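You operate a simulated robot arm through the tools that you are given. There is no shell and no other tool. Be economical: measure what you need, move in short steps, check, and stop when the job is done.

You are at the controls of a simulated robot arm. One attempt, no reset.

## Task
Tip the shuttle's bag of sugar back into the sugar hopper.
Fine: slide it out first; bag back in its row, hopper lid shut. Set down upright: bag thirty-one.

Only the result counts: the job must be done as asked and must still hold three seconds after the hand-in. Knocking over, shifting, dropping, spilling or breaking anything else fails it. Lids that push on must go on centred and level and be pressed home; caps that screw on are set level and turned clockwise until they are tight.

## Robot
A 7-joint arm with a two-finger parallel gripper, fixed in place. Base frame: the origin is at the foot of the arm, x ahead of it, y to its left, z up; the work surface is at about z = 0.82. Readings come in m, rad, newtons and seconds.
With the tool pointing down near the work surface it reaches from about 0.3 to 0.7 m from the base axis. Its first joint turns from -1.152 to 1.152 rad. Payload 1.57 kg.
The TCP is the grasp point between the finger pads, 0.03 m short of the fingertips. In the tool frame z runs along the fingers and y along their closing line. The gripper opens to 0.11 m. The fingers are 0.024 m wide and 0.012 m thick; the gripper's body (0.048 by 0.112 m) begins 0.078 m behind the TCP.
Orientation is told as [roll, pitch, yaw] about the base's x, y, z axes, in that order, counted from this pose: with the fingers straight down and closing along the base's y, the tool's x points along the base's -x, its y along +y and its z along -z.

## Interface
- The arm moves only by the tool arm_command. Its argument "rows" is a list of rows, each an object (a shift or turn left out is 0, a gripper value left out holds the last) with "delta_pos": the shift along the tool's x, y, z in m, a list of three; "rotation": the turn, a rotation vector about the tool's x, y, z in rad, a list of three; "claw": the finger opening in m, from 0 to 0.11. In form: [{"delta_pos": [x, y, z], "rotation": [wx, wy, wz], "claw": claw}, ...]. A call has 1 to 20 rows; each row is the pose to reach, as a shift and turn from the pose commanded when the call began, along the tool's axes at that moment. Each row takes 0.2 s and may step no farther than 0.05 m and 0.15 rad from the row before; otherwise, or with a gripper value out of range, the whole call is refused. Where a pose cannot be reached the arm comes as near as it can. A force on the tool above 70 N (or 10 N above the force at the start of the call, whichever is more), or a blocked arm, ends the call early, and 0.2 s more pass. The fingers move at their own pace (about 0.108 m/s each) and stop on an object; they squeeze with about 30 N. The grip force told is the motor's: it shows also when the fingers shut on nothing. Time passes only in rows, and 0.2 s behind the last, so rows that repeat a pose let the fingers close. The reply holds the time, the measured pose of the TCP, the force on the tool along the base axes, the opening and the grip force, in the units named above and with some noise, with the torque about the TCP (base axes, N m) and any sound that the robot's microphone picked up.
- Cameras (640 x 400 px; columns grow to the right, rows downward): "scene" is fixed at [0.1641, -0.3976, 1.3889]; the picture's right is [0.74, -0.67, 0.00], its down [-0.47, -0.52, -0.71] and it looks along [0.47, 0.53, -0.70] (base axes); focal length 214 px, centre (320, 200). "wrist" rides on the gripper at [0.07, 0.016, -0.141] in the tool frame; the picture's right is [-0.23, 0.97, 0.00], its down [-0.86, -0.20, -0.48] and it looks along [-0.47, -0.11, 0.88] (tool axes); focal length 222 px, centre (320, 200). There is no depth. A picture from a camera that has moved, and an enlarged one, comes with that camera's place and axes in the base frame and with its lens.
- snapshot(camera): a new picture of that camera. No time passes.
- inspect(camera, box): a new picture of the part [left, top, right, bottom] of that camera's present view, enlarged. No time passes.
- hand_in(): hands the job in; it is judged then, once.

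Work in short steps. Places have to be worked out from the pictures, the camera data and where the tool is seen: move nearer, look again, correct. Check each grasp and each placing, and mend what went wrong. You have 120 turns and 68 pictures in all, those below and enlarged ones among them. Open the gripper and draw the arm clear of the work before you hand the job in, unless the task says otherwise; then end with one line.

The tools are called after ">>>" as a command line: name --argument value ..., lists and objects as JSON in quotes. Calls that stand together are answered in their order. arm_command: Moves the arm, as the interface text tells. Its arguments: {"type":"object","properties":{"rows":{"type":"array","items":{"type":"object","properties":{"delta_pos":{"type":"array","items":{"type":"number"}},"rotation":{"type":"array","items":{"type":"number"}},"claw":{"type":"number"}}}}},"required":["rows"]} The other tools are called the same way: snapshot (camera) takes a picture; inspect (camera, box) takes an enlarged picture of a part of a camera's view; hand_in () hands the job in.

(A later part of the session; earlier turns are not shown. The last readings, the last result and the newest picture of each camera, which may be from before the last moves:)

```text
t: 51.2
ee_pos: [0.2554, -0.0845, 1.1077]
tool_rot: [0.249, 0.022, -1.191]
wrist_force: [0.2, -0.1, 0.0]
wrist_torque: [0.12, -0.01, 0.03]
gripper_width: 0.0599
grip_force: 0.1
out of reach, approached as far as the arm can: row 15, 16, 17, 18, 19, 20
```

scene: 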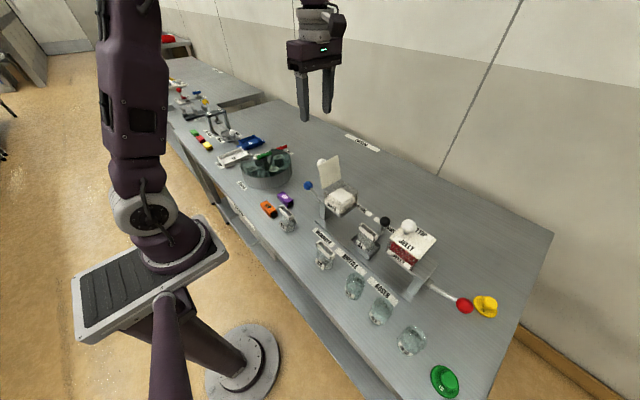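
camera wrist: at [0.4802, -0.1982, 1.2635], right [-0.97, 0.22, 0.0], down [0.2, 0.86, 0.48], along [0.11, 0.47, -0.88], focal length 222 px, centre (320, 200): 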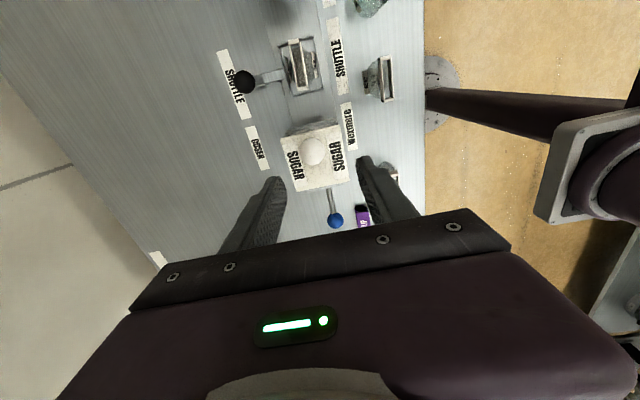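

The arm seems to be stuck in an awkward configuration, so I'll look at it.

>>> snapshot --camera "scene"

```text
35 pictures are left
```

scene: 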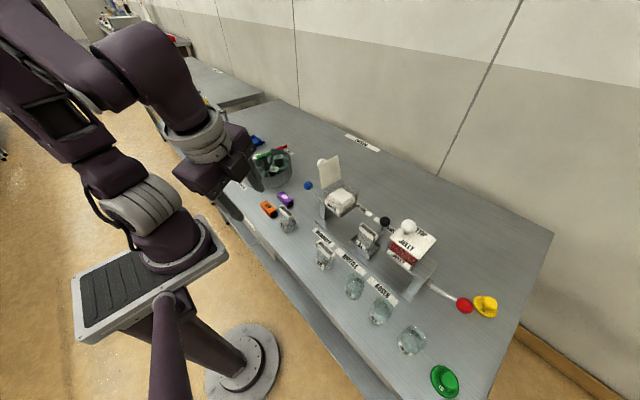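

The elbow has swung out to +y. I'll head back towards the initial pose (yaw 0, x 0.39, z 1.26) to recover a normal configuration.

>>> arm_command --rows '[{"delta_pos": [0.005, 0.0175, -0.017], "rotation": [0, 0, -0.13]}, {"delta_pos": [0.01, 0.035, -0.034], "rotation": [0, 0, -0.26]}, {"delta_pos": [0.015, 0.0525, -0.05], "rotation": [0, 0, -0.39]}, {"delta_pos": [0.02, 0.07, -0.067], "rotation": [0, 0, -0.52]}, {"delta_pos": [0.025, 0.0875, -0.083], "rotation": [0, 0, -0.65]}, {"delta_pos": [0.03, 0.105, -0.1], "rotation": [0, 0, -0.78]}, {"delta_pos": [0.035, 0.1225, -0.117], "rotation": [0, 0, -0.91]}, {"delta_pos": [0.04, 0.14, -0.134], "rotation": [0, 0, -1.04]}, {"delta_pos": [0.0444, 0.158, -0.15], "rotation": [0, 0, -1.17]}]'

```text
t: 53.2
ee_pos: [0.3424, 0.0017, 1.2896]
tool_rot: [0.117, -0.221, -0.034]
wrist_force: [-0.3, -0.5, -0.1]
wrist_torque: [0.0, 0.0, 0.0]
gripper_width: 0.0603
grip_force: 0.2
```

That recovered cleanly. I'll level the hand and move outward in a small step to check it follows.

>>> arm_command --rows '[{"delta_pos": [-0.03, 0, 0.01], "rotation": [0.058, 0.11, -0.017]}, {"delta_pos": [-0.055, 0, 0.02], "rotation": [0.117, 0.221, -0.034]}, {"delta_pos": [-0.08, 0, 0.03], "rotation": [0.117, 0.221, -0.034]}]'

>>> snapshot --camera "scene"

```text
t: 54.0
ee_pos: [0.3416, 0.0378, 1.2649]
tool_rot: [0.05, -0.083, 0.003]
wrist_force: [-0.2, -0.2, 0.0]
wrist_torque: [0.03, 0.01, -0.05]
gripper_width: 0.0599
grip_force: 0.1
out of reach, approached as far as the arm can: row 1, 2, 3
```

```text
34 pictures are left
```

scene: 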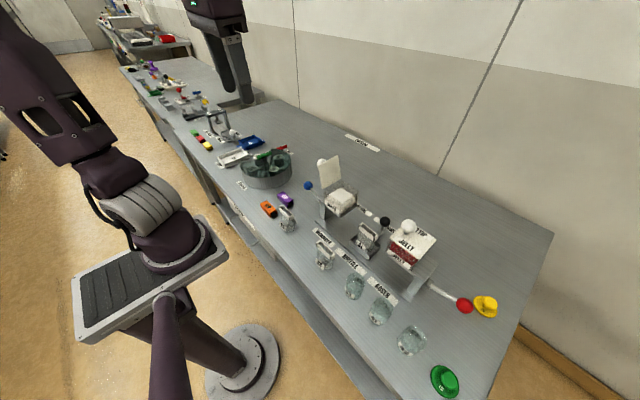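

A joint, probably joint 1 with the elbow swung left, is at its stop. Moving the hand to −y should turn it away from that limit.

>>> arm_command --rows '[{"delta_pos": [0, -0.03, 0]}, {"delta_pos": [0, -0.06, 0]}, {"delta_pos": [0, -0.09, 0]}, {"delta_pos": [0, -0.12, 0]}, {"delta_pos": [0, -0.15, 0]}]'

```text
t: 55.2
ee_pos: [0.3352, -0.0434, 1.2415]
tool_rot: [0.1, -0.16, -0.004]
wrist_force: [-0.2, -0.1, -0.6]
wrist_torque: [0.0, -0.02, -0.05]
gripper_width: 0.06
grip_force: 0.0
out of reach, approached as far as the arm can: row 1, 2, 3, 4, 5
```

Still clamped. I'll try a different direction, outward and down, to find which motion is free.

>>> arm_command --rows '[{"delta_pos": [-0.025, 0, 0.03]}, {"delta_pos": [-0.05, 0, 0.06]}, {"delta_pos": [-0.075, 0, 0.09]}, {"delta_pos": [-0.1, 0, 0.12]}, {"delta_pos": [-0.125, 0, 0.15]}]'

```text
t: 56.4
ee_pos: [0.3928, 0.0113, 1.1631]
tool_rot: [0.129, -0.182, -0.007]
wrist_force: [0.6, -0.7, -0.3]
wrist_torque: [0.0, 0.03, -0.01]
gripper_width: 0.0601
grip_force: 0.1
out of reach, approached as far as the arm can: row 2, 3, 4, 5
```

It moved out but drifted to +y, so −y is the blocked direction. I'll go to +y and outward, where it should be free, levelling the hand on the way.

>>> arm_command --rows '[{"delta_pos": [-0.03, 0.03, 0]}, {"delta_pos": [-0.06, 0.06, 0]}, {"delta_pos": [-0.09, 0.09, 0], "rotation": [0.06, 0.09, 0]}, {"delta_pos": [-0.12, 0.12, 0], "rotation": [0.12, 0.18, 0]}]'

>>> snapshot --camera "scene"

```text
t: 57.4
ee_pos: [0.3424, 0.1157, 1.1987]
tool_rot: [0.003, -0.014, -0.001]
wrist_force: [-0.5, -0.4, -0.6]
wrist_torque: [-0.01, 0.01, -0.02]
gripper_width: 0.0599
grip_force: 0.1
out of reach, approached as far as the arm can: row 1, 2, 3, 4
```

```text
33 pictures are left
```

scene: 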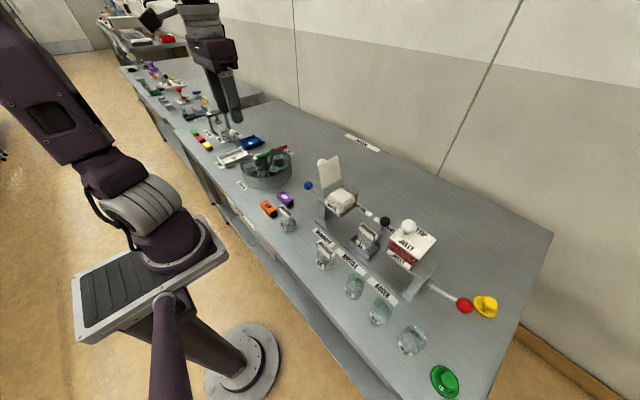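

The shoulder looks turned to its negative limit with the elbow swung to −y. Extending the arm outward with the fingers pointing out should make the elbow fall back in line, so I'll pitch the fingers outward while reaching out.

>>> arm_command --rows '[{"rotation": [0, -0.14, 0]}, {"rotation": [0, -0.28, 0]}, {"delta_pos": [-0.03, 0, -0.02], "rotation": [0, -0.42, 0]}, {"delta_pos": [-0.06, 0, -0.04], "rotation": [0, -0.56, 0]}, {"delta_pos": [-0.09, 0, -0.06], "rotation": [0, -0.7, 0]}, {"delta_pos": [-0.12, 0, -0.08], "rotation": [0, -0.8, 0]}, {"delta_pos": [-0.15, 0, -0.1], "rotation": [0, -0.8, 0]}, {"delta_pos": [-0.18, 0, -0.12], "rotation": [0, -0.8, 0]}]'

```text
t: 59.2
ee_pos: [0.5116, 0.1096, 1.3056]
tool_rot: [-0.029, -0.784, 0.029]
wrist_force: [0.1, 0.3, 0.3]
wrist_torque: [0.0, 0.02, -0.02]
gripper_width: 0.0598
grip_force: 0.1
out of reach, approached as far as the arm can: row 8
```

That freed it. I'll extend further out to let the elbow come into line.

>>> arm_command --rows '[{"delta_pos": [-0.028, 0, 0.014], "rotation": [0, -0.08, 0]}, {"delta_pos": [-0.056, 0, 0.028], "rotation": [0, -0.16, 0]}, {"delta_pos": [-0.085, 0, 0.042], "rotation": [0, -0.24, 0]}, {"delta_pos": [-0.113, 0, 0.056], "rotation": [0, -0.32, 0]}, {"delta_pos": [-0.1415, 0, 0.0705], "rotation": [0, -0.4, 0]}, {"delta_pos": [-0.17, 0, 0.085], "rotation": [0, -0.4, 0]}]'

>>> snapshot --camera "scene"

```text
t: 60.6
ee_pos: [0.5771, 0.0946, 1.3604]
tool_rot: [-0.058, -1.182, 0.059]
wrist_force: [-0.1, 0.4, 1.6]
wrist_torque: [-0.02, 0.01, -0.02]
gripper_width: 0.0601
grip_force: 0.1
out of reach, approached as far as the arm can: row 1, 2, 3, 4, 5, 6
```

```text
32 pictures are left
```

scene: 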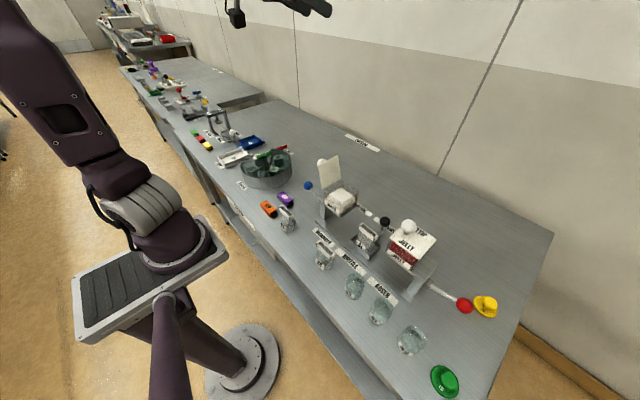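

Joint 1 still looks pinned at −1.15. A sweep of the whole arm to the left (+y, with matching yaw) mainly uses joint 1, so it should come off its stop.

>>> arm_command --rows '[{"delta_pos": [0.0107, 0.0348, -0.026], "rotation": [-0.076, 0, -0.031]}, {"delta_pos": [0.0214, 0.0696, -0.052], "rotation": [-0.152, 0, -0.062]}, {"delta_pos": [0.0322, 0.1043, -0.078], "rotation": [-0.228, 0, -0.094]}, {"delta_pos": [0.0429, 0.139, -0.104], "rotation": [-0.304, 0, -0.125]}, {"delta_pos": [0.0536, 0.174, -0.1305], "rotation": [-0.38, 0, -0.156]}, {"delta_pos": [0.0643, 0.2087, -0.1567], "rotation": [-0.456, 0, -0.187]}, {"delta_pos": [0.075, 0.2434, -0.183], "rotation": [-0.532, 0, -0.219]}, {"delta_pos": [0.0858, 0.278, -0.209], "rotation": [-0.608, 0, -0.25]}, {"delta_pos": [0.0965, 0.313, -0.235], "rotation": [-0.6845, 0, -0.281]}]'

>>> snapshot --camera "scene"

```text
t: 62.6
ee_pos: [0.3185, 0.4067, 1.3539]
tool_rot: [-0.041, -1.164, 0.782]
wrist_force: [0.2, 0.2, 0.1]
wrist_torque: [-0.02, 0.03, -0.01]
gripper_width: 0.06
grip_force: 0.0
```

```text
31 pictures are left
```

scene: 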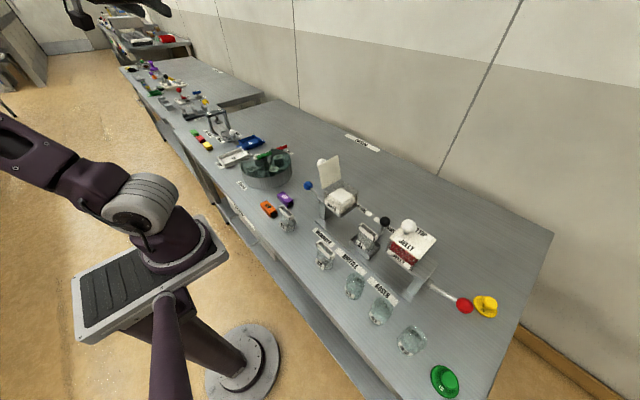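

Joint 1 is free now (the shoulder face is visible again). I'll extend radially here to straighten the elbow before sweeping back.

>>> arm_command --rows '[{"delta_pos": [-0.012, 0, 0.03]}, {"delta_pos": [-0.025, 0, 0.06]}, {"delta_pos": [-0.037, 0, 0.09]}, {"delta_pos": [-0.049, 0, 0.12]}, {"delta_pos": [-0.062, 0, 0.15]}, {"delta_pos": [-0.074, 0, 0.18]}]'

>>> snapshot --camera "scene"

```text
t: 64.0
ee_pos: [0.4042, 0.4873, 1.3523]
tool_rot: [-0.041, -1.166, 0.78]
wrist_force: [0.4, -0.2, 0.1]
wrist_torque: [0.02, 0.0, -0.01]
gripper_width: 0.0601
grip_force: 0.1
out of reach, approached as far as the arm can: row 4, 5, 6
```

```text
30 pictures are left
```

scene: 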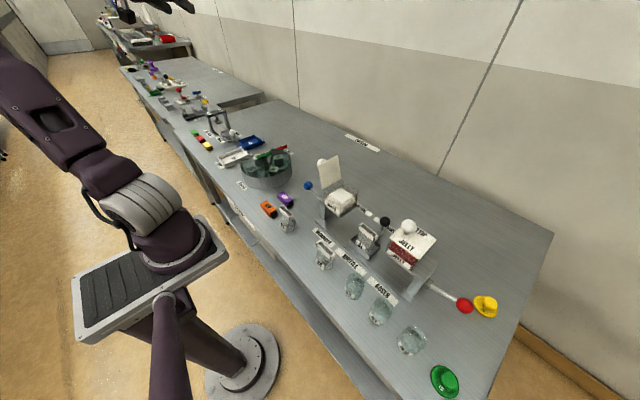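

Extending passed through an upright-upper-arm singularity and flipped joint 1 back. The retracted pose was the good configuration, so I'll retract again and check.

>>> arm_command --rows '[{"delta_pos": [0.012, 0, -0.03]}, {"delta_pos": [0.025, 0, -0.06]}, {"delta_pos": [0.037, 0, -0.09]}, {"delta_pos": [0.049, 0, -0.12]}, {"delta_pos": [0.062, 0, -0.15]}, {"delta_pos": [0.07, 0, -0.17]}]'

>>> snapshot --camera "scene"

```text
t: 65.4
ee_pos: [0.2697, 0.3632, 1.3569]
tool_rot: [-0.04, -1.165, 0.782]
wrist_force: [-0.3, 1.0, 1.4]
wrist_torque: [-0.03, -0.01, -0.03]
gripper_width: 0.0601
grip_force: 0.1
```

```text
29 pictures are left
```

scene: 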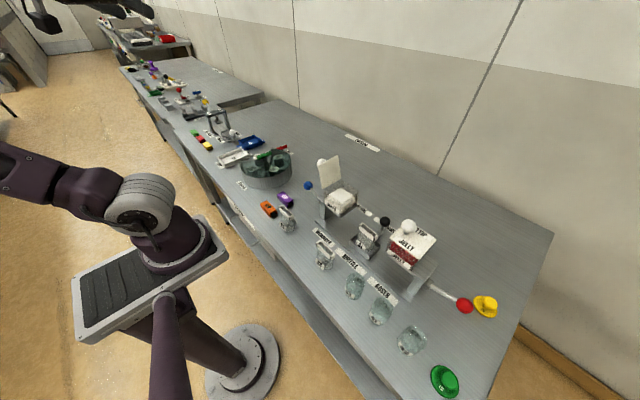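

The upper arm is now folded back and joint 1 is free. I'll sweep back to straight ahead at this small radius and see whether the shoulder follows.

>>> arm_command --rows '[{"delta_pos": [0.005, -0.0384, -0.0118], "rotation": [0.072, 0, 0.031]}, {"delta_pos": [0.0101, -0.0768, -0.0236], "rotation": [0.143, 0, 0.062]}, {"delta_pos": [0.0152, -0.115, -0.0354], "rotation": [0.215, 0, 0.092]}, {"delta_pos": [0.0202, -0.154, -0.0472], "rotation": [0.287, 0, 0.123]}, {"delta_pos": [0.0253, -0.192, -0.059], "rotation": [0.358, 0, 0.154]}, {"delta_pos": [0.0303, -0.23, -0.0708], "rotation": [0.43, 0, 0.185]}, {"delta_pos": [0.0354, -0.269, -0.0826], "rotation": [0.502, 0, 0.216]}, {"delta_pos": [0.0404, -0.307, -0.0944], "rotation": [0.574, 0, 0.246]}, {"delta_pos": [0.0455, -0.346, -0.106], "rotation": [0.645, 0, 0.277]}, {"delta_pos": [0.0505, -0.384, -0.118], "rotation": [0.717, 0, 0.308]}]'

>>> snapshot --camera "scene"

```text
t: 67.6
ee_pos: [0.4382, -0.0068, 1.3635]
tool_rot: [-0.03, -1.176, -0.011]
wrist_force: [-0.6, -0.5, 0.4]
wrist_torque: [-0.01, 0.02, 0.0]
gripper_width: 0.0596
grip_force: 0.2
```

```text
28 pictures are left
```

scene: 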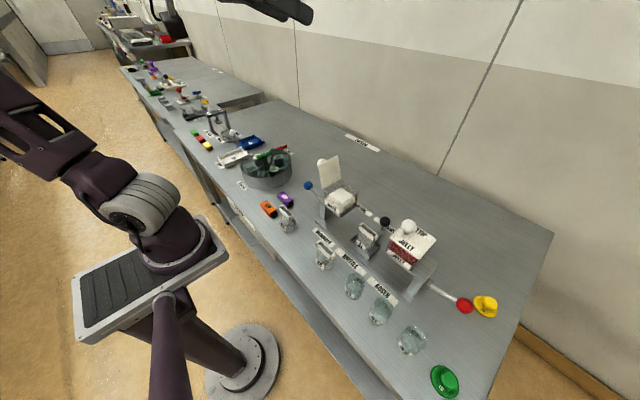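

Sweeping works, with joint 1 lagging the hand by about 0.85 rad. If I sweep right until joint 1 hits its −1.15 stop and go on, that lag is squeezed out, after which extending should bring the elbow forward properly.

>>> arm_command --rows '[{"delta_pos": [0.0052, -0.0379, -0.0125], "rotation": [0.0865, 0, 0.036]}, {"delta_pos": [0.0104, -0.0758, -0.025], "rotation": [0.173, 0, 0.072]}, {"delta_pos": [0.0156, -0.1136, -0.0374], "rotation": [0.2595, 0, 0.108]}, {"delta_pos": [0.0208, -0.1515, -0.05], "rotation": [0.346, 0, 0.1445]}, {"delta_pos": [0.026, -0.189, -0.0623], "rotation": [0.4325, 0, 0.181]}, {"delta_pos": [0.0312, -0.227, -0.0748], "rotation": [0.519, 0, 0.217]}, {"delta_pos": [0.0364, -0.265, -0.0872], "rotation": [0.6055, 0, 0.253]}, {"delta_pos": [0.0416, -0.303, -0.0997], "rotation": [0.692, 0, 0.289]}]'

>>> snapshot --camera "scene"

```text
t: 69.4
ee_pos: [0.3164, -0.3078, 1.3641]
tool_rot: [-0.02, -1.186, -0.769]
wrist_force: [1.7, 0.1, 0.1]
wrist_torque: [0.0, -0.02, 0.0]
gripper_width: 0.06
grip_force: 0.0
```

```text
27 pictures are left
```

scene: 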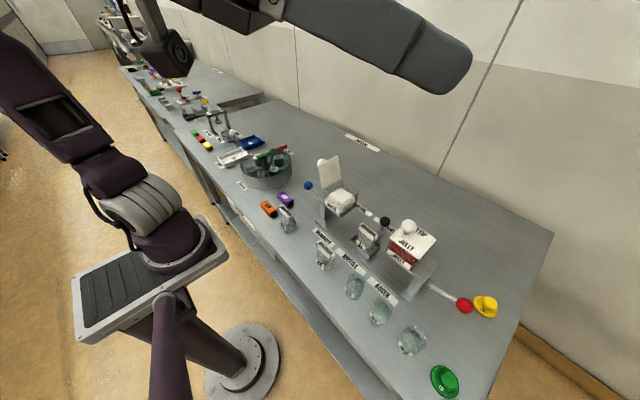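

Joint 1 is at its stop with most of the lag removed. I'll extend here while pitching the hand back down, so the elbow comes forward over this direction.

>>> arm_command --rows '[{"delta_pos": [0.0018, 0, 0.0223], "rotation": [0, 0.1, 0]}, {"delta_pos": [0.0035, 0, 0.0446], "rotation": [0, 0.2, 0]}, {"delta_pos": [0.0053, 0, 0.067], "rotation": [0, 0.3, 0]}, {"delta_pos": [0.007, 0, 0.089], "rotation": [0, 0.4, 0]}, {"delta_pos": [0.0088, 0, 0.1114], "rotation": [0, 0.5, 0]}, {"delta_pos": [0.0106, 0, 0.1337], "rotation": [0, 0.6, 0]}]'

>>> snapshot --camera "scene"

```text
t: 70.8
ee_pos: [0.402, -0.3906, 1.3056]
tool_rot: [-0.007, -0.581, -0.783]
wrist_force: [0.3, -0.2, -0.3]
wrist_torque: [0.0, 0.0, 0.05]
gripper_width: 0.0602
grip_force: 0.3
```

```text
26 pictures are left
```

scene: 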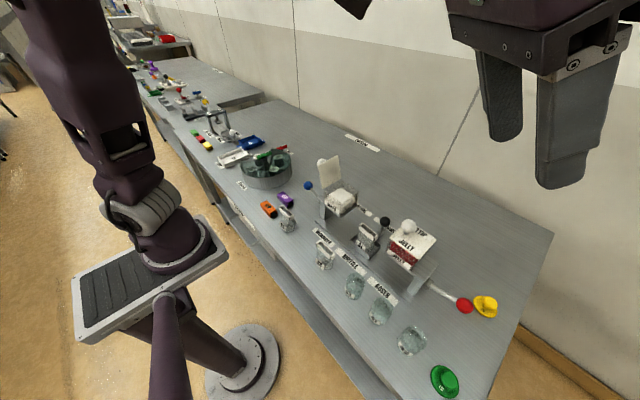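

The upper arm now leans forward again, the normal configuration. I'll level the hand to vertical.

>>> arm_command --rows '[{"rotation": [0, 0.145, 0]}, {"rotation": [0, 0.29, 0]}, {"rotation": [0, 0.435, 0]}, {"rotation": [0, 0.581, 0]}]'

```text
t: 71.8
ee_pos: [0.426, -0.3067, 1.2655]
tool_rot: [-0.007, -0.007, -0.787]
wrist_force: [1.7, 1.5, -0.7]
wrist_torque: [-0.16, 0.26, 0.0]
gripper_width: 0.06
grip_force: 0.0
out of reach, approached as far as the arm can: row 3, 4
```

Vertical at (0.426, −0.307, 1.27). I'll move over the tray area and lower a bit to confirm free motion.

>>> arm_command --rows '[{"delta_pos": [0.0125, 0.033, 0.02]}, {"delta_pos": [0.025, 0.066, 0.04]}, {"delta_pos": [0.0376, 0.0997, 0.065]}]'

>>> arm_command --rows '[{"rotation": [0, 0, 0.13]}, {"rotation": [0, 0, 0.26]}, {"rotation": [0, 0, 0.39]}, {"rotation": [0, 0, 0.52]}, {"rotation": [0, 0, 0.65]}, {"rotation": [0, 0, 0.784]}]'

>>> snapshot --camera "wrist"

```text
t: 72.6
ee_pos: [0.4697, -0.211, 1.202]
tool_rot: [-0.006, -0.003, -0.787]
wrist_force: [0.3, 0.0, -0.5]
wrist_torque: [-0.01, 0.05, 0.01]
gripper_width: 0.0598
grip_force: 0.1
```

```text
t: 74.0
ee_pos: [0.4363, -0.2113, 1.1807]
tool_rot: [-0.001, -0.009, -1.569]
wrist_force: [0.5, -0.1, 0.0]
wrist_torque: [0.01, -0.01, 0.0]
gripper_width: 0.0601
grip_force: 0.0
out of reach, approached as far as the arm can: row 5, 6
```

```text
25 pictures are left
camera wrist: at [0.4528, -0.1405, 1.3221], right [0.97, -0.23, 0.0], down [-0.2, -0.85, 0.49], along [-0.11, -0.47, -0.87], focal length 222 px, centre (320, 200)
```

wrist: 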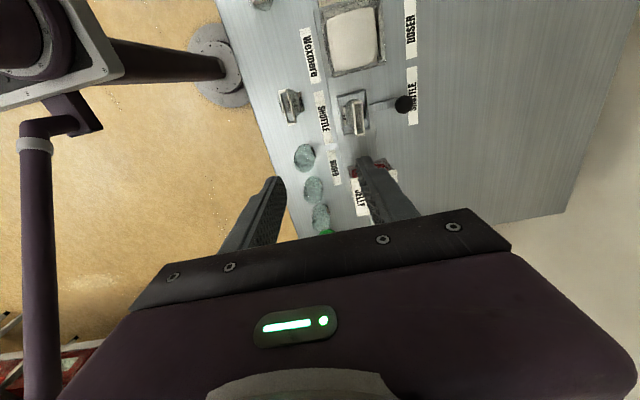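

Yaw −90° is near the wrist's lower limit, so I should stay in yaw ≈ −1…+3. Revised plan: pick vertically at yaw 0, set down on free table, regrasp leaning to about +y at yaw ≈ 1.75, then pour by leaning to −y with no roll needed. I'll unwind to yaw ≈ 1.2 first.

>>> arm_command --rows '[{"rotation": [0, 0, -0.14]}, {"rotation": [0, 0, -0.28]}, {"rotation": [0, 0, -0.42]}, {"rotation": [0, 0, -0.56]}, {"delta_pos": [0, 0.01, 0], "rotation": [0, 0, -0.7]}, {"delta_pos": [0, 0.02, 0], "rotation": [0, 0, -0.84]}, {"delta_pos": [0, 0.03, 0], "rotation": [0, 0, -0.98]}, {"delta_pos": [0, 0.04, 0], "rotation": [0, 0, -1.12]}, {"delta_pos": [0, 0.05, 0], "rotation": [0, 0, -1.26]}, {"delta_pos": [0, 0.06, 0], "rotation": [0, 0, -1.4]}, {"delta_pos": [0, 0.06, 0], "rotation": [0, 0, -1.54]}, {"delta_pos": [0, 0.06, 0], "rotation": [0, 0, -1.68]}, {"delta_pos": [0, 0.06, 0], "rotation": [0, 0, -1.82]}, {"delta_pos": [0, 0.06, 0], "rotation": [0, 0, -1.96]}, {"delta_pos": [0, 0.06, 0], "rotation": [0, 0, -2.1]}, {"delta_pos": [0, 0.06, 0], "rotation": [0, 0, -2.24]}, {"delta_pos": [0, 0.06, 0], "rotation": [0, 0, -2.38]}, {"delta_pos": [0, 0.06, 0], "rotation": [0, 0, -2.52]}, {"delta_pos": [0, 0.06, 0], "rotation": [0, 0, -2.66]}, {"delta_pos": [0, 0.06, 0], "rotation": [0, 0, -2.8]}]'

```text
t: 78.2
ee_pos: [0.4961, -0.2121, 1.1792]
tool_rot: [0.001, 0.007, 1.234]
wrist_force: [0.2, -0.6, 0.0]
wrist_torque: [0.01, 0.0, -0.01]
gripper_width: 0.0602
grip_force: 0.1
```

Free and normal again. I'll go over the hopper at yaw 1.745 and test the pour lean towards −y without the bag.

>>> arm_command --rows '[{"delta_pos": [-0.026, 0.007, 0], "rotation": [0, 0, -0.13]}, {"delta_pos": [-0.052, 0.0134, 0], "rotation": [0, 0, -0.26]}, {"delta_pos": [-0.078, 0.02, 0.01], "rotation": [0, 0, -0.39]}, {"delta_pos": [-0.104, 0.0268, 0.02], "rotation": [0, 0, -0.51]}]'

>>> arm_command --rows '[{"rotation": [0, -0.14, 0]}, {"rotation": [0, -0.28, 0]}, {"rotation": [0, -0.42, 0]}, {"rotation": [0, -0.56, 0]}, {"rotation": [0, -0.7, 0]}, {"rotation": [0, -0.84, 0]}]'

```text
t: 79.2
ee_pos: [0.5051, -0.1035, 1.1611]
tool_rot: [0.004, 0.008, 1.743]
wrist_force: [-0.7, 0.3, -0.2]
wrist_torque: [-0.03, 0.03, -0.01]
gripper_width: 0.0602
grip_force: 0.2
```

```text
t: 80.6
ee_pos: [0.5062, -0.1043, 1.159]
tool_rot: [0.004, -0.837, 1.736]
wrist_force: [0.4, -0.1, -0.6]
wrist_torque: [0.0, 0.04, -0.02]
gripper_width: 0.0599
grip_force: 0.1
```

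0.84 rad is fine. I'll continue to about 1.4 rad.

>>> arm_command --rows '[{"rotation": [0, -0.14, 0]}, {"rotation": [0, -0.28, 0]}, {"rotation": [0, -0.42, 0]}, {"rotation": [0, -0.56, 0]}]'

>>> inspect --camera "scene" --box '[300, 120, 460, 245]'

```text
t: 81.6
ee_pos: [0.5068, -0.1065, 1.159]
tool_rot: [0.026, -1.395, 1.713]
wrist_force: [-0.4, 0.8, 0.2]
wrist_torque: [-0.03, 0.02, 0.01]
gripper_width: 0.0601
grip_force: 0.0
```

```text
3.20 times, centred on (380, 182) of scene
camera zoom: at [0.1641, -0.3976, 1.3889], right [0.74, -0.67, 0.0], down [-0.47, -0.52, -0.71], along [0.47, 0.53, -0.7], focal length 686 px, centre (128, 256)
```

zoom: 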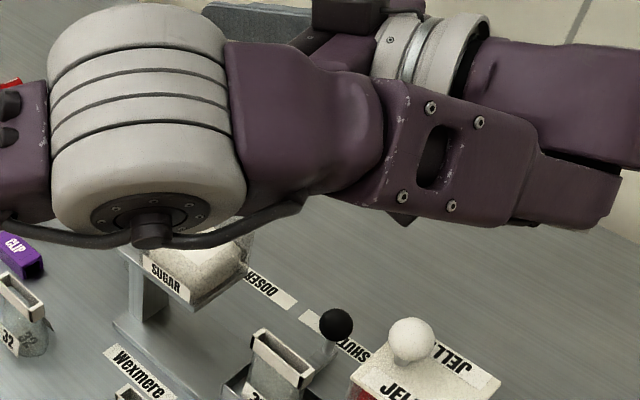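

The pour lean is reachable. I'll test lowering it to about z 1.09 and check clearance around the jelly knob.

>>> arm_command --rows '[{"delta_pos": [0.034, 0, 0.006]}, {"delta_pos": [0.069, 0, 0.012]}]'

>>> snapshot --camera "scene"

>>> snapshot --camera "wrist"

```text
t: 82.2
ee_pos: [0.507, -0.1051, 1.0867]
tool_rot: [0.024, -1.393, 1.717]
wrist_force: [0.3, 0.0, 0.6]
wrist_torque: [0.01, -0.02, 0.01]
gripper_width: 0.0597
grip_force: 0.1
```

```text
23 pictures are left
```

scene: 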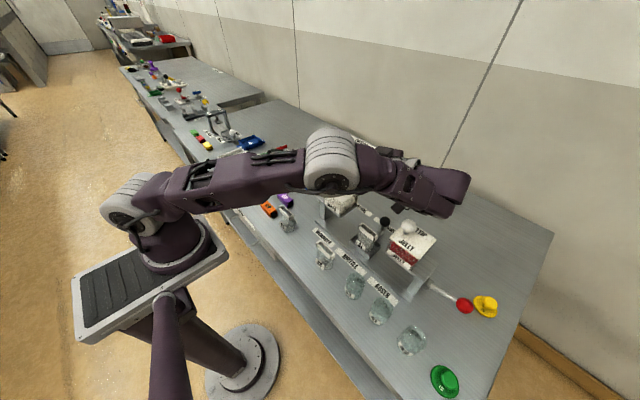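

```text
22 pictures are left
camera wrist: at [0.5161, -0.2584, 1.0445], right [-0.97, -0.12, 0.23], down [0.25, -0.28, 0.93], along [-0.05, 0.95, 0.3], focal length 222 px, centre (320, 200)
```

wrist: 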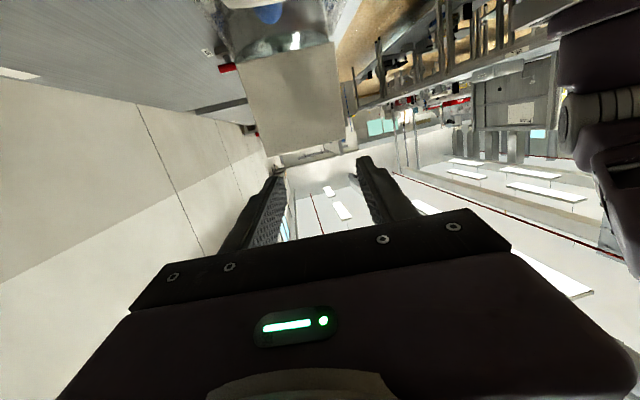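

Both leans work. The better geometry is the reverse of what I just tested: grasp leaning to −y and pour leaning to +y, so the bag body stays away from the open lid. A regrasp spot at about (0.585, −0.12) behind the hopper suits this, and I'll dry-run the grasp lean there.

>>> arm_command --rows '[{"delta_pos": [0.0023, -0.0375, -0.0129], "rotation": [0.07, 0, 0.013]}, {"delta_pos": [0.0046, -0.075, -0.0258], "rotation": [0.145, 0, 0.026]}]'

>>> arm_command --rows '[{"rotation": [0, 0.14, 0]}, {"rotation": [0, 0.28, 0]}, {"rotation": [0, 0.43, 0]}]'

```text
t: 82.8
ee_pos: [0.5629, -0.1158, 1.0884]
tool_rot: [0.037, -1.393, 1.591]
wrist_force: [0.2, 0.3, 0.3]
wrist_torque: [-0.04, 0.0, 0.0]
gripper_width: 0.0601
grip_force: 0.0
out of reach, approached as far as the arm can: row 2
```

```text
t: 83.6
ee_pos: [0.5641, -0.1148, 1.0882]
tool_rot: [0.007, -0.962, 1.584]
wrist_force: [-0.4, 0.2, -0.3]
wrist_torque: [-0.02, 0.0, 0.01]
gripper_width: 0.0601
grip_force: 0.1
```

Reachable at 0.96 rad lean. Now I move to (0.585, −0.12) and lower to z ≈ 0.94 in steps, as a dry run.

>>> arm_command --rows '[{"delta_pos": [0.003, -0.021, -0.004]}, {"delta_pos": [0.034, -0.021, 0.0175]}, {"delta_pos": [0.065, -0.021, 0.039]}, {"delta_pos": [0.095, -0.021, 0.06]}, {"delta_pos": [0.126, -0.021, 0.082]}]'

>>> snapshot --camera "scene"

```text
t: 84.8
ee_pos: [0.5863, -0.1193, 0.937]
tool_rot: [0.007, -0.962, 1.586]
wrist_force: [1.6, 0.5, 0.8]
wrist_torque: [0.05, 0.1, -0.02]
gripper_width: 0.0578
grip_force: 0.0
```

```text
21 pictures are left
```

scene: 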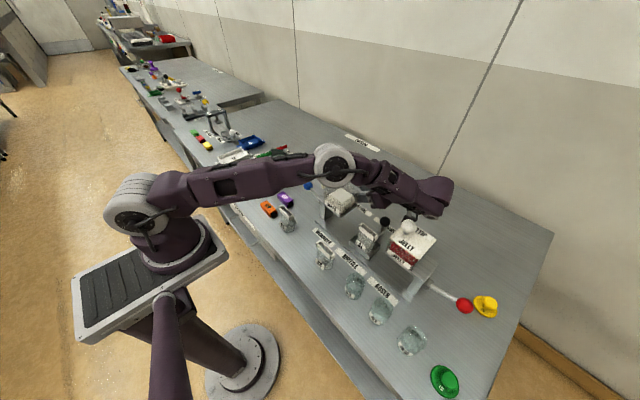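

The finger opening shrank slightly (0.0578), so the −x finger is probably brushing the hopper plate. I'll zoom to check the elbow and lid clearance.

>>> inspect --camera "scene" --box '[290, 130, 450, 255]'

```text
3.20 times, centred on (370, 192) of scene
camera zoom: at [0.1641, -0.3976, 1.3889], right [0.74, -0.67, 0.0], down [-0.47, -0.52, -0.71], along [0.47, 0.53, -0.7], focal length 686 px, centre (160, 224)
```

zoom: 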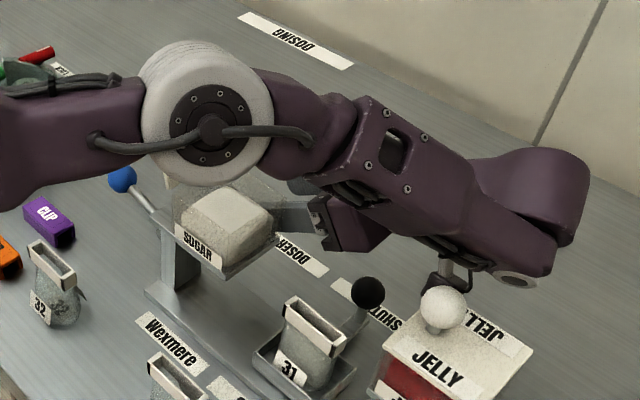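

The elbow is close over the open lid in this deep lean, so I'll back straight out and use a shallower grasp lean (~0.7 rad) later. Rising first, then to vertical.

>>> arm_command --rows '[{"delta_pos": [-0.031, 0, -0.0215]}, {"delta_pos": [-0.062, 0, -0.043]}, {"delta_pos": [-0.092, 0, -0.065]}, {"delta_pos": [-0.123, 0, -0.086]}, {"delta_pos": [-0.164, 0, -0.115]}, {"delta_pos": [-0.164, 0, -0.115], "rotation": [0, 0.14, 0]}, {"delta_pos": [-0.164, 0, -0.115], "rotation": [0, 0.28, 0]}, {"delta_pos": [-0.164, 0, -0.115], "rotation": [0, 0.42, 0]}, {"delta_pos": [-0.164, 0, -0.115], "rotation": [0, 0.56, 0]}, {"delta_pos": [-0.164, 0, -0.115], "rotation": [0, 0.7, 0]}, {"delta_pos": [-0.164, 0, -0.115], "rotation": [0, 0.84, 0]}, {"delta_pos": [-0.164, 0, -0.115], "rotation": [0, 0.962, 0]}]'

>>> snapshot --camera "scene"

```text
refused: row 5 steps farther than a row can; nothing moved
```

```text
19 pictures are left
```

scene: 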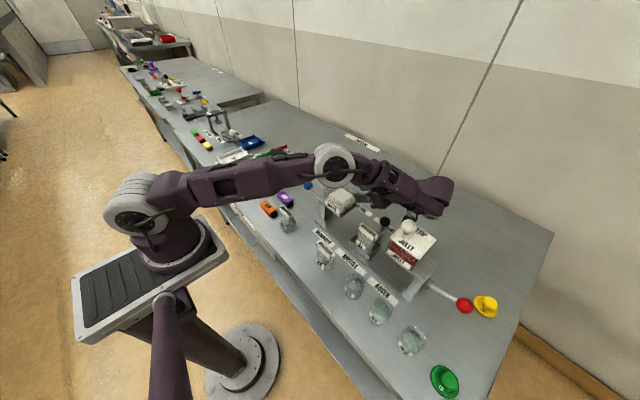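

One step was too long, so I'll repeat with a shorter one.

>>> arm_command --rows '[{"delta_pos": [-0.031, 0, -0.0215]}, {"delta_pos": [-0.062, 0, -0.043]}, {"delta_pos": [-0.092, 0, -0.065]}, {"delta_pos": [-0.123, 0, -0.086]}, {"delta_pos": [-0.154, 0, -0.108]}, {"delta_pos": [-0.164, 0, -0.115], "rotation": [0, 0.14, 0]}, {"delta_pos": [-0.164, 0, -0.115], "rotation": [0, 0.28, 0]}, {"delta_pos": [-0.164, 0, -0.115], "rotation": [0, 0.42, 0]}, {"delta_pos": [-0.164, 0, -0.115], "rotation": [0, 0.56, 0]}, {"delta_pos": [-0.164, 0, -0.115], "rotation": [0, 0.7, 0]}, {"delta_pos": [-0.164, 0, -0.115], "rotation": [0, 0.84, 0]}, {"delta_pos": [-0.164, 0, -0.115], "rotation": [0, 0.962, 0]}]'

>>> snapshot --camera "wrist"

```text
t: 87.4
ee_pos: [0.5856, -0.1198, 1.1382]
tool_rot: [0.003, 0.003, 1.593]
wrist_force: [0.1, 1.0, 0.5]
wrist_torque: [-0.01, 0.02, 0.03]
gripper_width: 0.0601
grip_force: 0.1
out of reach, approached as far as the arm can: row 5, 6
```

```text
18 pictures are left
camera wrist: at [0.572, -0.1899, 1.2804], right [-0.98, 0.21, 0.0], down [0.18, 0.86, 0.48], along [0.09, 0.47, -0.88], focal length 222 px, centre (320, 200)
```

wrist: 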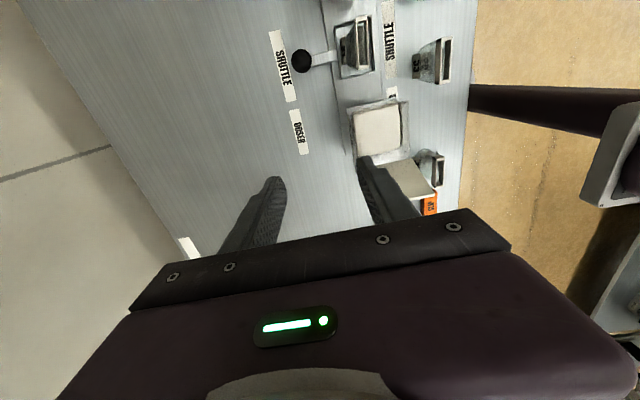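

The lid still stands open. I'll zoom on bag 31 to fix its rim position and see the fill.

>>> inspect --camera "wrist" --box '[290, 0, 450, 125]'

```text
3.20 times, centred on (370, 62) of wrist
camera zoom: at [0.572, -0.1899, 1.2804], right [-0.98, 0.21, 0.0], down [0.18, 0.86, 0.48], along [0.09, 0.47, -0.88], focal length 711 px, centre (160, 640)
```

zoom: 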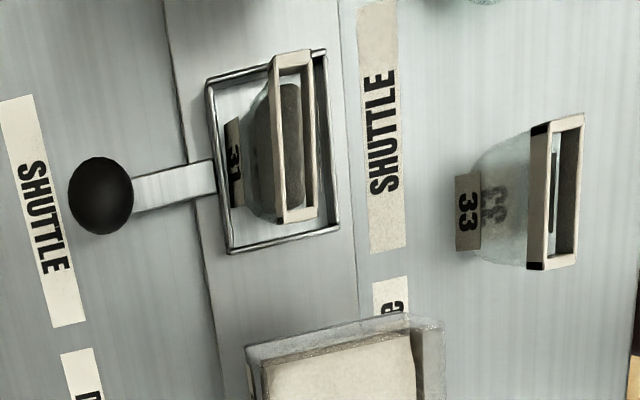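

Bag 31's rim is at about (0.505, −0.217, 0.905), about 62 × 20 mm, long along y. I'll go above it at yaw 0, to pinch the rim by its ends.

>>> arm_command --rows '[{"delta_pos": [0.008, 0.007, 0], "rotation": [0, 0, 0.133], "claw": 0.09}, {"delta_pos": [0.016, 0.0135, 0], "rotation": [0, 0, 0.266]}, {"delta_pos": [0.024, 0.02, 0], "rotation": [0, 0, 0.398]}, {"delta_pos": [0.032, 0.027, 0], "rotation": [0, 0, 0.531]}, {"delta_pos": [0.04, 0.034, 0], "rotation": [0, 0, 0.664]}, {"delta_pos": [0.048, 0.04, 0], "rotation": [0, 0, 0.797]}, {"delta_pos": [0.057, 0.047, 0], "rotation": [0, 0, 0.929]}, {"delta_pos": [0.065, 0.054, 0], "rotation": [0, 0, 1.062]}, {"delta_pos": [0.073, 0.061, 0.01], "rotation": [0, 0, 1.195]}, {"delta_pos": [0.081, 0.067, 0.02], "rotation": [0, 0, 1.328]}, {"delta_pos": [0.089, 0.074, 0.03], "rotation": [0, 0, 1.46]}, {"delta_pos": [0.097, 0.081, 0.04], "rotation": [0, 0, 1.593]}]'

>>> snapshot --camera "wrist"

```text
t: 90.0
ee_pos: [0.5078, -0.217, 1.0978]
tool_rot: [0.002, 0.004, -0.002]
wrist_force: [0.3, 0.0, 0.1]
wrist_torque: [-0.03, 0.02, -0.01]
gripper_width: 0.0902
grip_force: 0.0
```

```text
16 pictures are left
camera wrist: at [0.4386, -0.2014, 1.241], right [0.23, 0.97, 0.0], down [0.86, -0.2, 0.47], along [0.46, -0.11, -0.88], focal length 222 px, centre (320, 200)
```

wrist: 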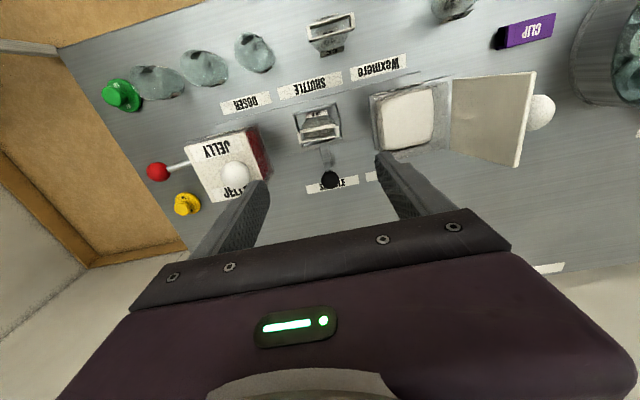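

The lid is confirmed open at about 110°. I'll zoom on the bag under the hand to centre the grasp.

>>> inspect --camera "wrist" --box '[272, 80, 368, 155]'

```text
5.33 times, centred on (320, 118) of wrist
camera zoom: at [0.4386, -0.2014, 1.241], right [0.23, 0.97, 0.0], down [0.86, -0.2, 0.47], along [0.46, -0.11, -0.88], focal length 1185 px, centre (320, 640)
```

zoom: 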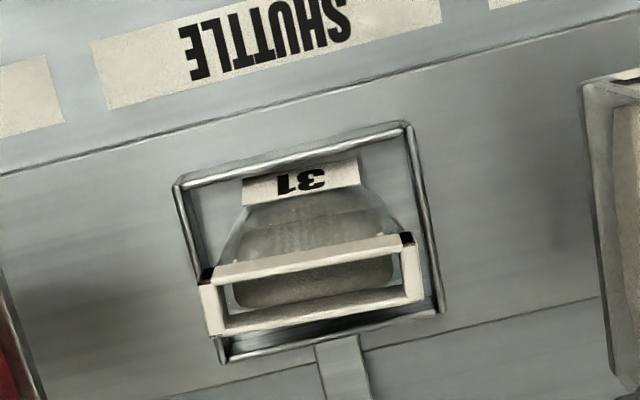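

The rim centre is (0.505, −0.2195), so I shift slightly and descend to TCP z ≈ 0.90, then close.

>>> arm_command --rows '[{"delta_pos": [0.0028, -0.0025, 0.04]}, {"delta_pos": [0.0028, -0.0025, 0.08]}, {"delta_pos": [0.0028, -0.0025, 0.12]}, {"delta_pos": [0.0028, -0.0025, 0.16]}, {"delta_pos": [0.0028, -0.0025, 0.18]}, {"delta_pos": [0.0028, -0.0025, 0.198]}, {"delta_pos": [0.0028, -0.0025, 0.198]}]'

>>> arm_command --rows '[{"claw": 0.075}, {"claw": 0.06}, {"claw": 0.05}, {"claw": 0.04}, {"claw": 0.04}]'

>>> inspect --camera "scene" --box '[310, 175, 438, 275]'

```text
t: 91.6
ee_pos: [0.5025, -0.2221, 0.9008]
tool_rot: [0.0, 0.006, -0.001]
wrist_force: [-1.5, -0.3, -0.1]
wrist_torque: [0.0, -0.01, 0.01]
gripper_width: 0.0903
grip_force: 0.1
```

```text
t: 92.8
ee_pos: [0.5035, -0.2224, 0.8999]
tool_rot: [-0.001, 0.005, 0.0]
wrist_force: [-0.4, -0.1, 0.5]
wrist_torque: [-0.02, -0.02, -0.01]
gripper_width: 0.0596
grip_force: 29.9
```

```text
4.00 times, centred on (374, 225) of scene
camera zoom: at [0.1641, -0.3976, 1.3889], right [0.74, -0.67, 0.0], down [-0.47, -0.52, -0.71], along [0.47, 0.53, -0.7], focal length 858 px, centre (104, 100)
```

zoom: 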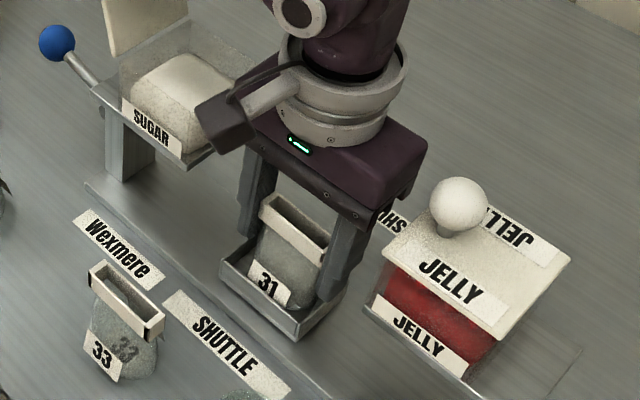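

The bag is held by the rim (0.0596 m, 30 N). I'll lift straight up, check it comes along, and carry it at height to above (0.595, −0.12).

>>> arm_command --rows '[{"delta_pos": [0, 0, -0.01]}, {"delta_pos": [0, 0, -0.03]}, {"delta_pos": [0, 0, -0.06]}, {"delta_pos": [0, 0, -0.1]}, {"delta_pos": [0, 0, -0.14]}, {"delta_pos": [0, 0, -0.18]}, {"delta_pos": [0, 0, -0.2]}, {"delta_pos": [-0.025, 0.028, -0.2]}, {"delta_pos": [-0.05, 0.056, -0.2]}, {"delta_pos": [-0.075, 0.083, -0.2]}, {"delta_pos": [-0.0915, 0.102, -0.2]}, {"delta_pos": [-0.0915, 0.102, -0.2]}]'

>>> inspect --camera "scene" --box '[300, 100, 460, 225]'

```text
t: 95.4
ee_pos: [0.5973, -0.1194, 1.1012]
tool_rot: [0.001, 0.005, 0.0]
wrist_force: [-0.4, -0.2, -0.8]
wrist_torque: [0.0, 0.01, -0.01]
gripper_width: 0.0592
grip_force: 30.0
```

```text
3.20 times, centred on (380, 162) of scene
camera zoom: at [0.1641, -0.3976, 1.3889], right [0.74, -0.67, 0.0], down [-0.47, -0.52, -0.71], along [0.47, 0.53, -0.7], focal length 686 px, centre (128, 320)
```

zoom: 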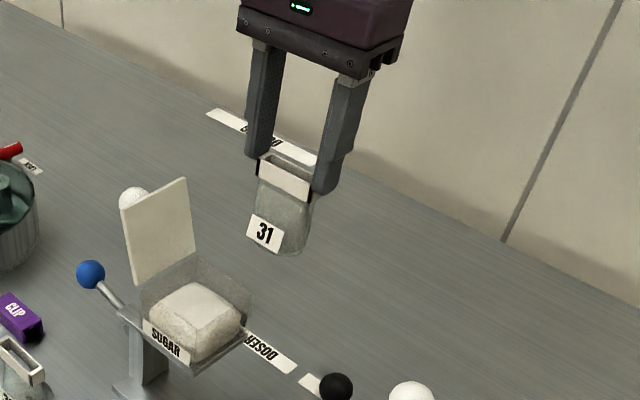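

The bag came along upright. I'll lower it at this spot in stages until it touches the table.

>>> arm_command --rows '[{"delta_pos": [0, 0, 0.04]}, {"delta_pos": [0, 0, 0.08]}, {"delta_pos": [0, 0, 0.12]}, {"delta_pos": [0, 0, 0.16]}, {"delta_pos": [0, 0, 0.19]}, {"delta_pos": [0, 0, 0.202]}, {"delta_pos": [0, 0, 0.202]}]'

```text
t: 97.0
ee_pos: [0.5965, -0.1191, 0.8985]
tool_rot: [0.001, 0.002, -0.001]
wrist_force: [3.7, -1.1, 16.1]
wrist_torque: [-0.11, -0.29, 0.02]
gripper_width: 0.0594
grip_force: 30.0
```

Contact at TCP z ≈ 0.899 (16 N). I'll ease off 2 mm, open gently and rise.

>>> arm_command --rows '[{"delta_pos": [0, 0, -0.002]}, {"delta_pos": [0, 0, -0.002], "claw": 0.065}, {"delta_pos": [0, 0, -0.002], "claw": 0.08}, {"delta_pos": [0, 0, -0.002], "claw": 0.09}, {"delta_pos": [0, 0, -0.04]}, {"delta_pos": [0, 0, -0.08]}, {"delta_pos": [0, 0, -0.12]}, {"delta_pos": [0, 0, -0.16]}, {"delta_pos": [0, 0, -0.2]}]'

>>> inspect --camera "scene" --box '[330, 140, 426, 215]'

```text
t: 99.0
ee_pos: [0.5952, -0.1171, 1.0983]
tool_rot: [-0.001, 0.005, -0.001]
wrist_force: [0.0, 0.3, -0.3]
wrist_torque: [0.03, 0.02, -0.01]
gripper_width: 0.0899
grip_force: 0.0
```

```text
5.33 times, centred on (378, 178) of scene
camera zoom: at [0.1641, -0.3976, 1.3889], right [0.74, -0.67, 0.0], down [-0.47, -0.52, -0.71], along [0.47, 0.53, -0.7], focal length 1144 px, centre (11, 320)
```

zoom: 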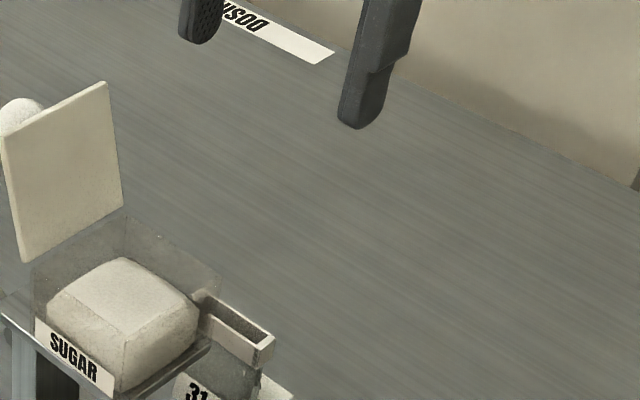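

The bag stands upright at about (0.597, −0.119) with its rim top at z ≈ 0.890. Next I yaw to 1.57 with the fingers at 0.05, then lean 0.7 rad towards −y.

>>> arm_command --rows '[{"delta_pos": [0, -0.002, 0], "rotation": [0, 0, -0.143], "claw": 0.05}, {"delta_pos": [0, -0.004, 0], "rotation": [0, 0, -0.286]}, {"delta_pos": [0, -0.006, 0], "rotation": [0, 0, -0.429]}, {"delta_pos": [0, -0.008, 0], "rotation": [0, 0, -0.572]}, {"delta_pos": [0, -0.01, 0], "rotation": [0, 0, -0.715]}, {"delta_pos": [0, -0.012, 0], "rotation": [0, 0, -0.858]}, {"delta_pos": [0, -0.013, 0], "rotation": [0, 0, -1.0]}, {"delta_pos": [0, -0.013, 0], "rotation": [0, 0, -1.143]}, {"delta_pos": [0, -0.013, 0], "rotation": [0, 0, -1.286]}, {"delta_pos": [0, -0.013, 0], "rotation": [0, 0, -1.429]}, {"delta_pos": [0, -0.013, 0], "rotation": [0, 0, -1.571]}]'

>>> arm_command --rows '[{"rotation": [0, -0.14, 0]}, {"rotation": [0, -0.28, 0]}, {"rotation": [0, -0.42, 0]}, {"rotation": [0, -0.56, 0]}, {"rotation": [0, -0.7, 0]}, {"rotation": [0, -0.7, 0]}]'

```text
t: 101.4
ee_pos: [0.596, -0.1317, 1.0971]
tool_rot: [0.004, -0.001, 1.574]
wrist_force: [-0.1, -0.6, 0.9]
wrist_torque: [-0.02, -0.01, 0.02]
gripper_width: 0.05
grip_force: 0.0
```

```text
t: 102.8
ee_pos: [0.594, -0.1316, 1.0984]
tool_rot: [0.005, -0.703, 1.569]
wrist_force: [0.0, -0.4, 0.4]
wrist_torque: [-0.01, 0.01, -0.04]
gripper_width: 0.0502
grip_force: 0.1
```

Good. I'll descend in two stages, pausing at z ≈ 0.96 to check the elbow's clearance from the lid.

>>> arm_command --rows '[{"delta_pos": [0.026, -0.003, 0.0305]}, {"delta_pos": [0.052, -0.003, 0.061]}, {"delta_pos": [0.078, -0.003, 0.092]}, {"delta_pos": [0.09, -0.003, 0.106]}]'

>>> inspect --camera "scene" --box '[270, 100, 430, 225]'

```text
t: 103.8
ee_pos: [0.5986, -0.1293, 0.9588]
tool_rot: [0.004, -0.703, 1.568]
wrist_force: [-0.2, 0.1, -0.2]
wrist_torque: [-0.02, 0.03, -0.02]
gripper_width: 0.05
grip_force: 0.2
```

```text
3.20 times, centred on (350, 162) of scene
camera zoom: at [0.1641, -0.3976, 1.3889], right [0.74, -0.67, 0.0], down [-0.47, -0.52, -0.71], along [0.47, 0.53, -0.7], focal length 686 px, centre (224, 320)
```

zoom: 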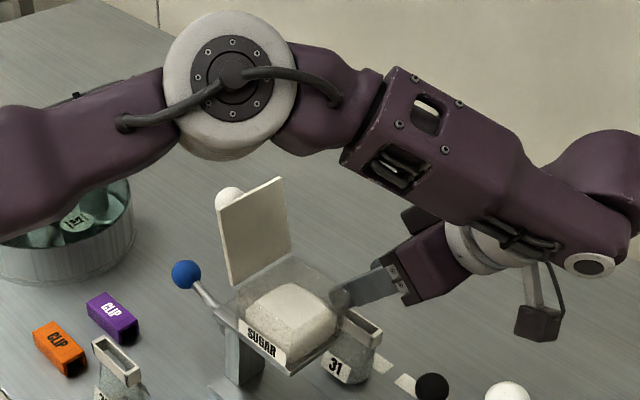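

The elbow is well clear of the lid. I'll finish the descent to z ≈ 0.896 and close on the rim's long faces.

>>> arm_command --rows '[{"delta_pos": [0.0205, 0.001, 0.024]}, {"delta_pos": [0.0405, 0.001, 0.048]}, {"delta_pos": [0.0405, 0.001, 0.048]}]'

>>> arm_command --rows '[{"claw": 0.035}, {"claw": 0.025}, {"claw": 0.01}, {"claw": 0.01}]'

>>> inspect --camera "scene" --box '[320, 150, 416, 225]'

```text
t: 104.6
ee_pos: [0.5962, -0.1321, 0.8978]
tool_rot: [0.004, -0.7, 1.568]
wrist_force: [-0.2, 0.5, -0.4]
wrist_torque: [0.01, -0.01, -0.01]
gripper_width: 0.05
grip_force: 0.0
```

```text
t: 105.6
ee_pos: [0.5961, -0.1308, 0.8969]
tool_rot: [0.006, -0.701, 1.568]
wrist_force: [-0.5, -1.3, 1.3]
wrist_torque: [-0.03, 0.01, 0.0]
gripper_width: 0.0234
grip_force: 29.8
```

```text
5.33 times, centred on (368, 188) of scene
camera zoom: at [0.1641, -0.3976, 1.3889], right [0.74, -0.67, 0.0], down [-0.47, -0.52, -0.71], along [0.47, 0.53, -0.7], focal length 1144 px, centre (64, 267)
```

zoom: 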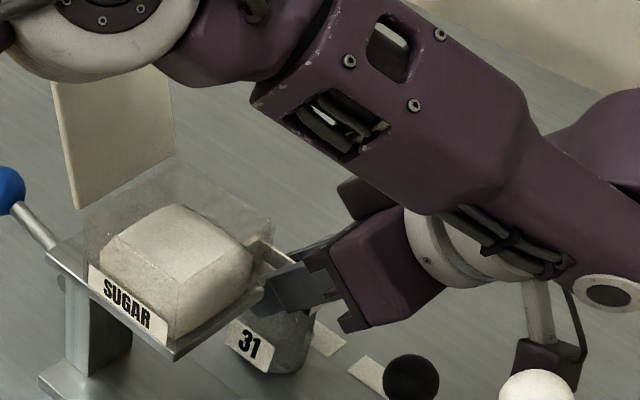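

The bag is held at the rim (0.0234 m, 30 N). I'll lift straight up, then carry it upright over the hopper at TCP ≈ (0.505, −0.142, 1.095).

>>> arm_command --rows '[{"delta_pos": [-0.0065, 0, -0.0077]}, {"delta_pos": [-0.026, 0, -0.0305]}, {"delta_pos": [-0.052, 0, -0.061]}, {"delta_pos": [-0.078, 0, -0.092]}, {"delta_pos": [-0.104, 0, -0.122]}, {"delta_pos": [-0.129, 0, -0.153]}, {"delta_pos": [-0.127, 0.03, -0.155]}, {"delta_pos": [-0.124, 0.06, -0.157]}, {"delta_pos": [-0.1206, 0.0915, -0.16]}, {"delta_pos": [-0.1206, 0.0915, -0.16]}]'

>>> inspect --camera "scene" --box '[290, 120, 418, 220]'

```text
t: 107.8
ee_pos: [0.5084, -0.1439, 1.0975]
tool_rot: [0.006, -0.7, 1.568]
wrist_force: [0.1, 0.3, -0.6]
wrist_torque: [-0.01, -0.01, 0.02]
gripper_width: 0.0154
grip_force: 30.0
```

```text
4.00 times, centred on (354, 170) of scene
camera zoom: at [0.1641, -0.3976, 1.3889], right [0.74, -0.67, 0.0], down [-0.47, -0.52, -0.71], along [0.47, 0.53, -0.7], focal length 858 px, centre (184, 320)
```

zoom: 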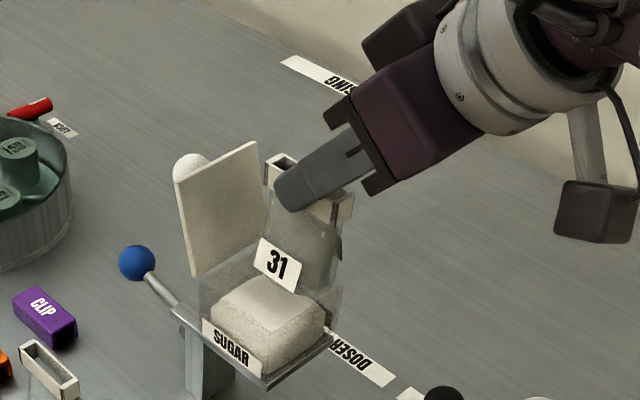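

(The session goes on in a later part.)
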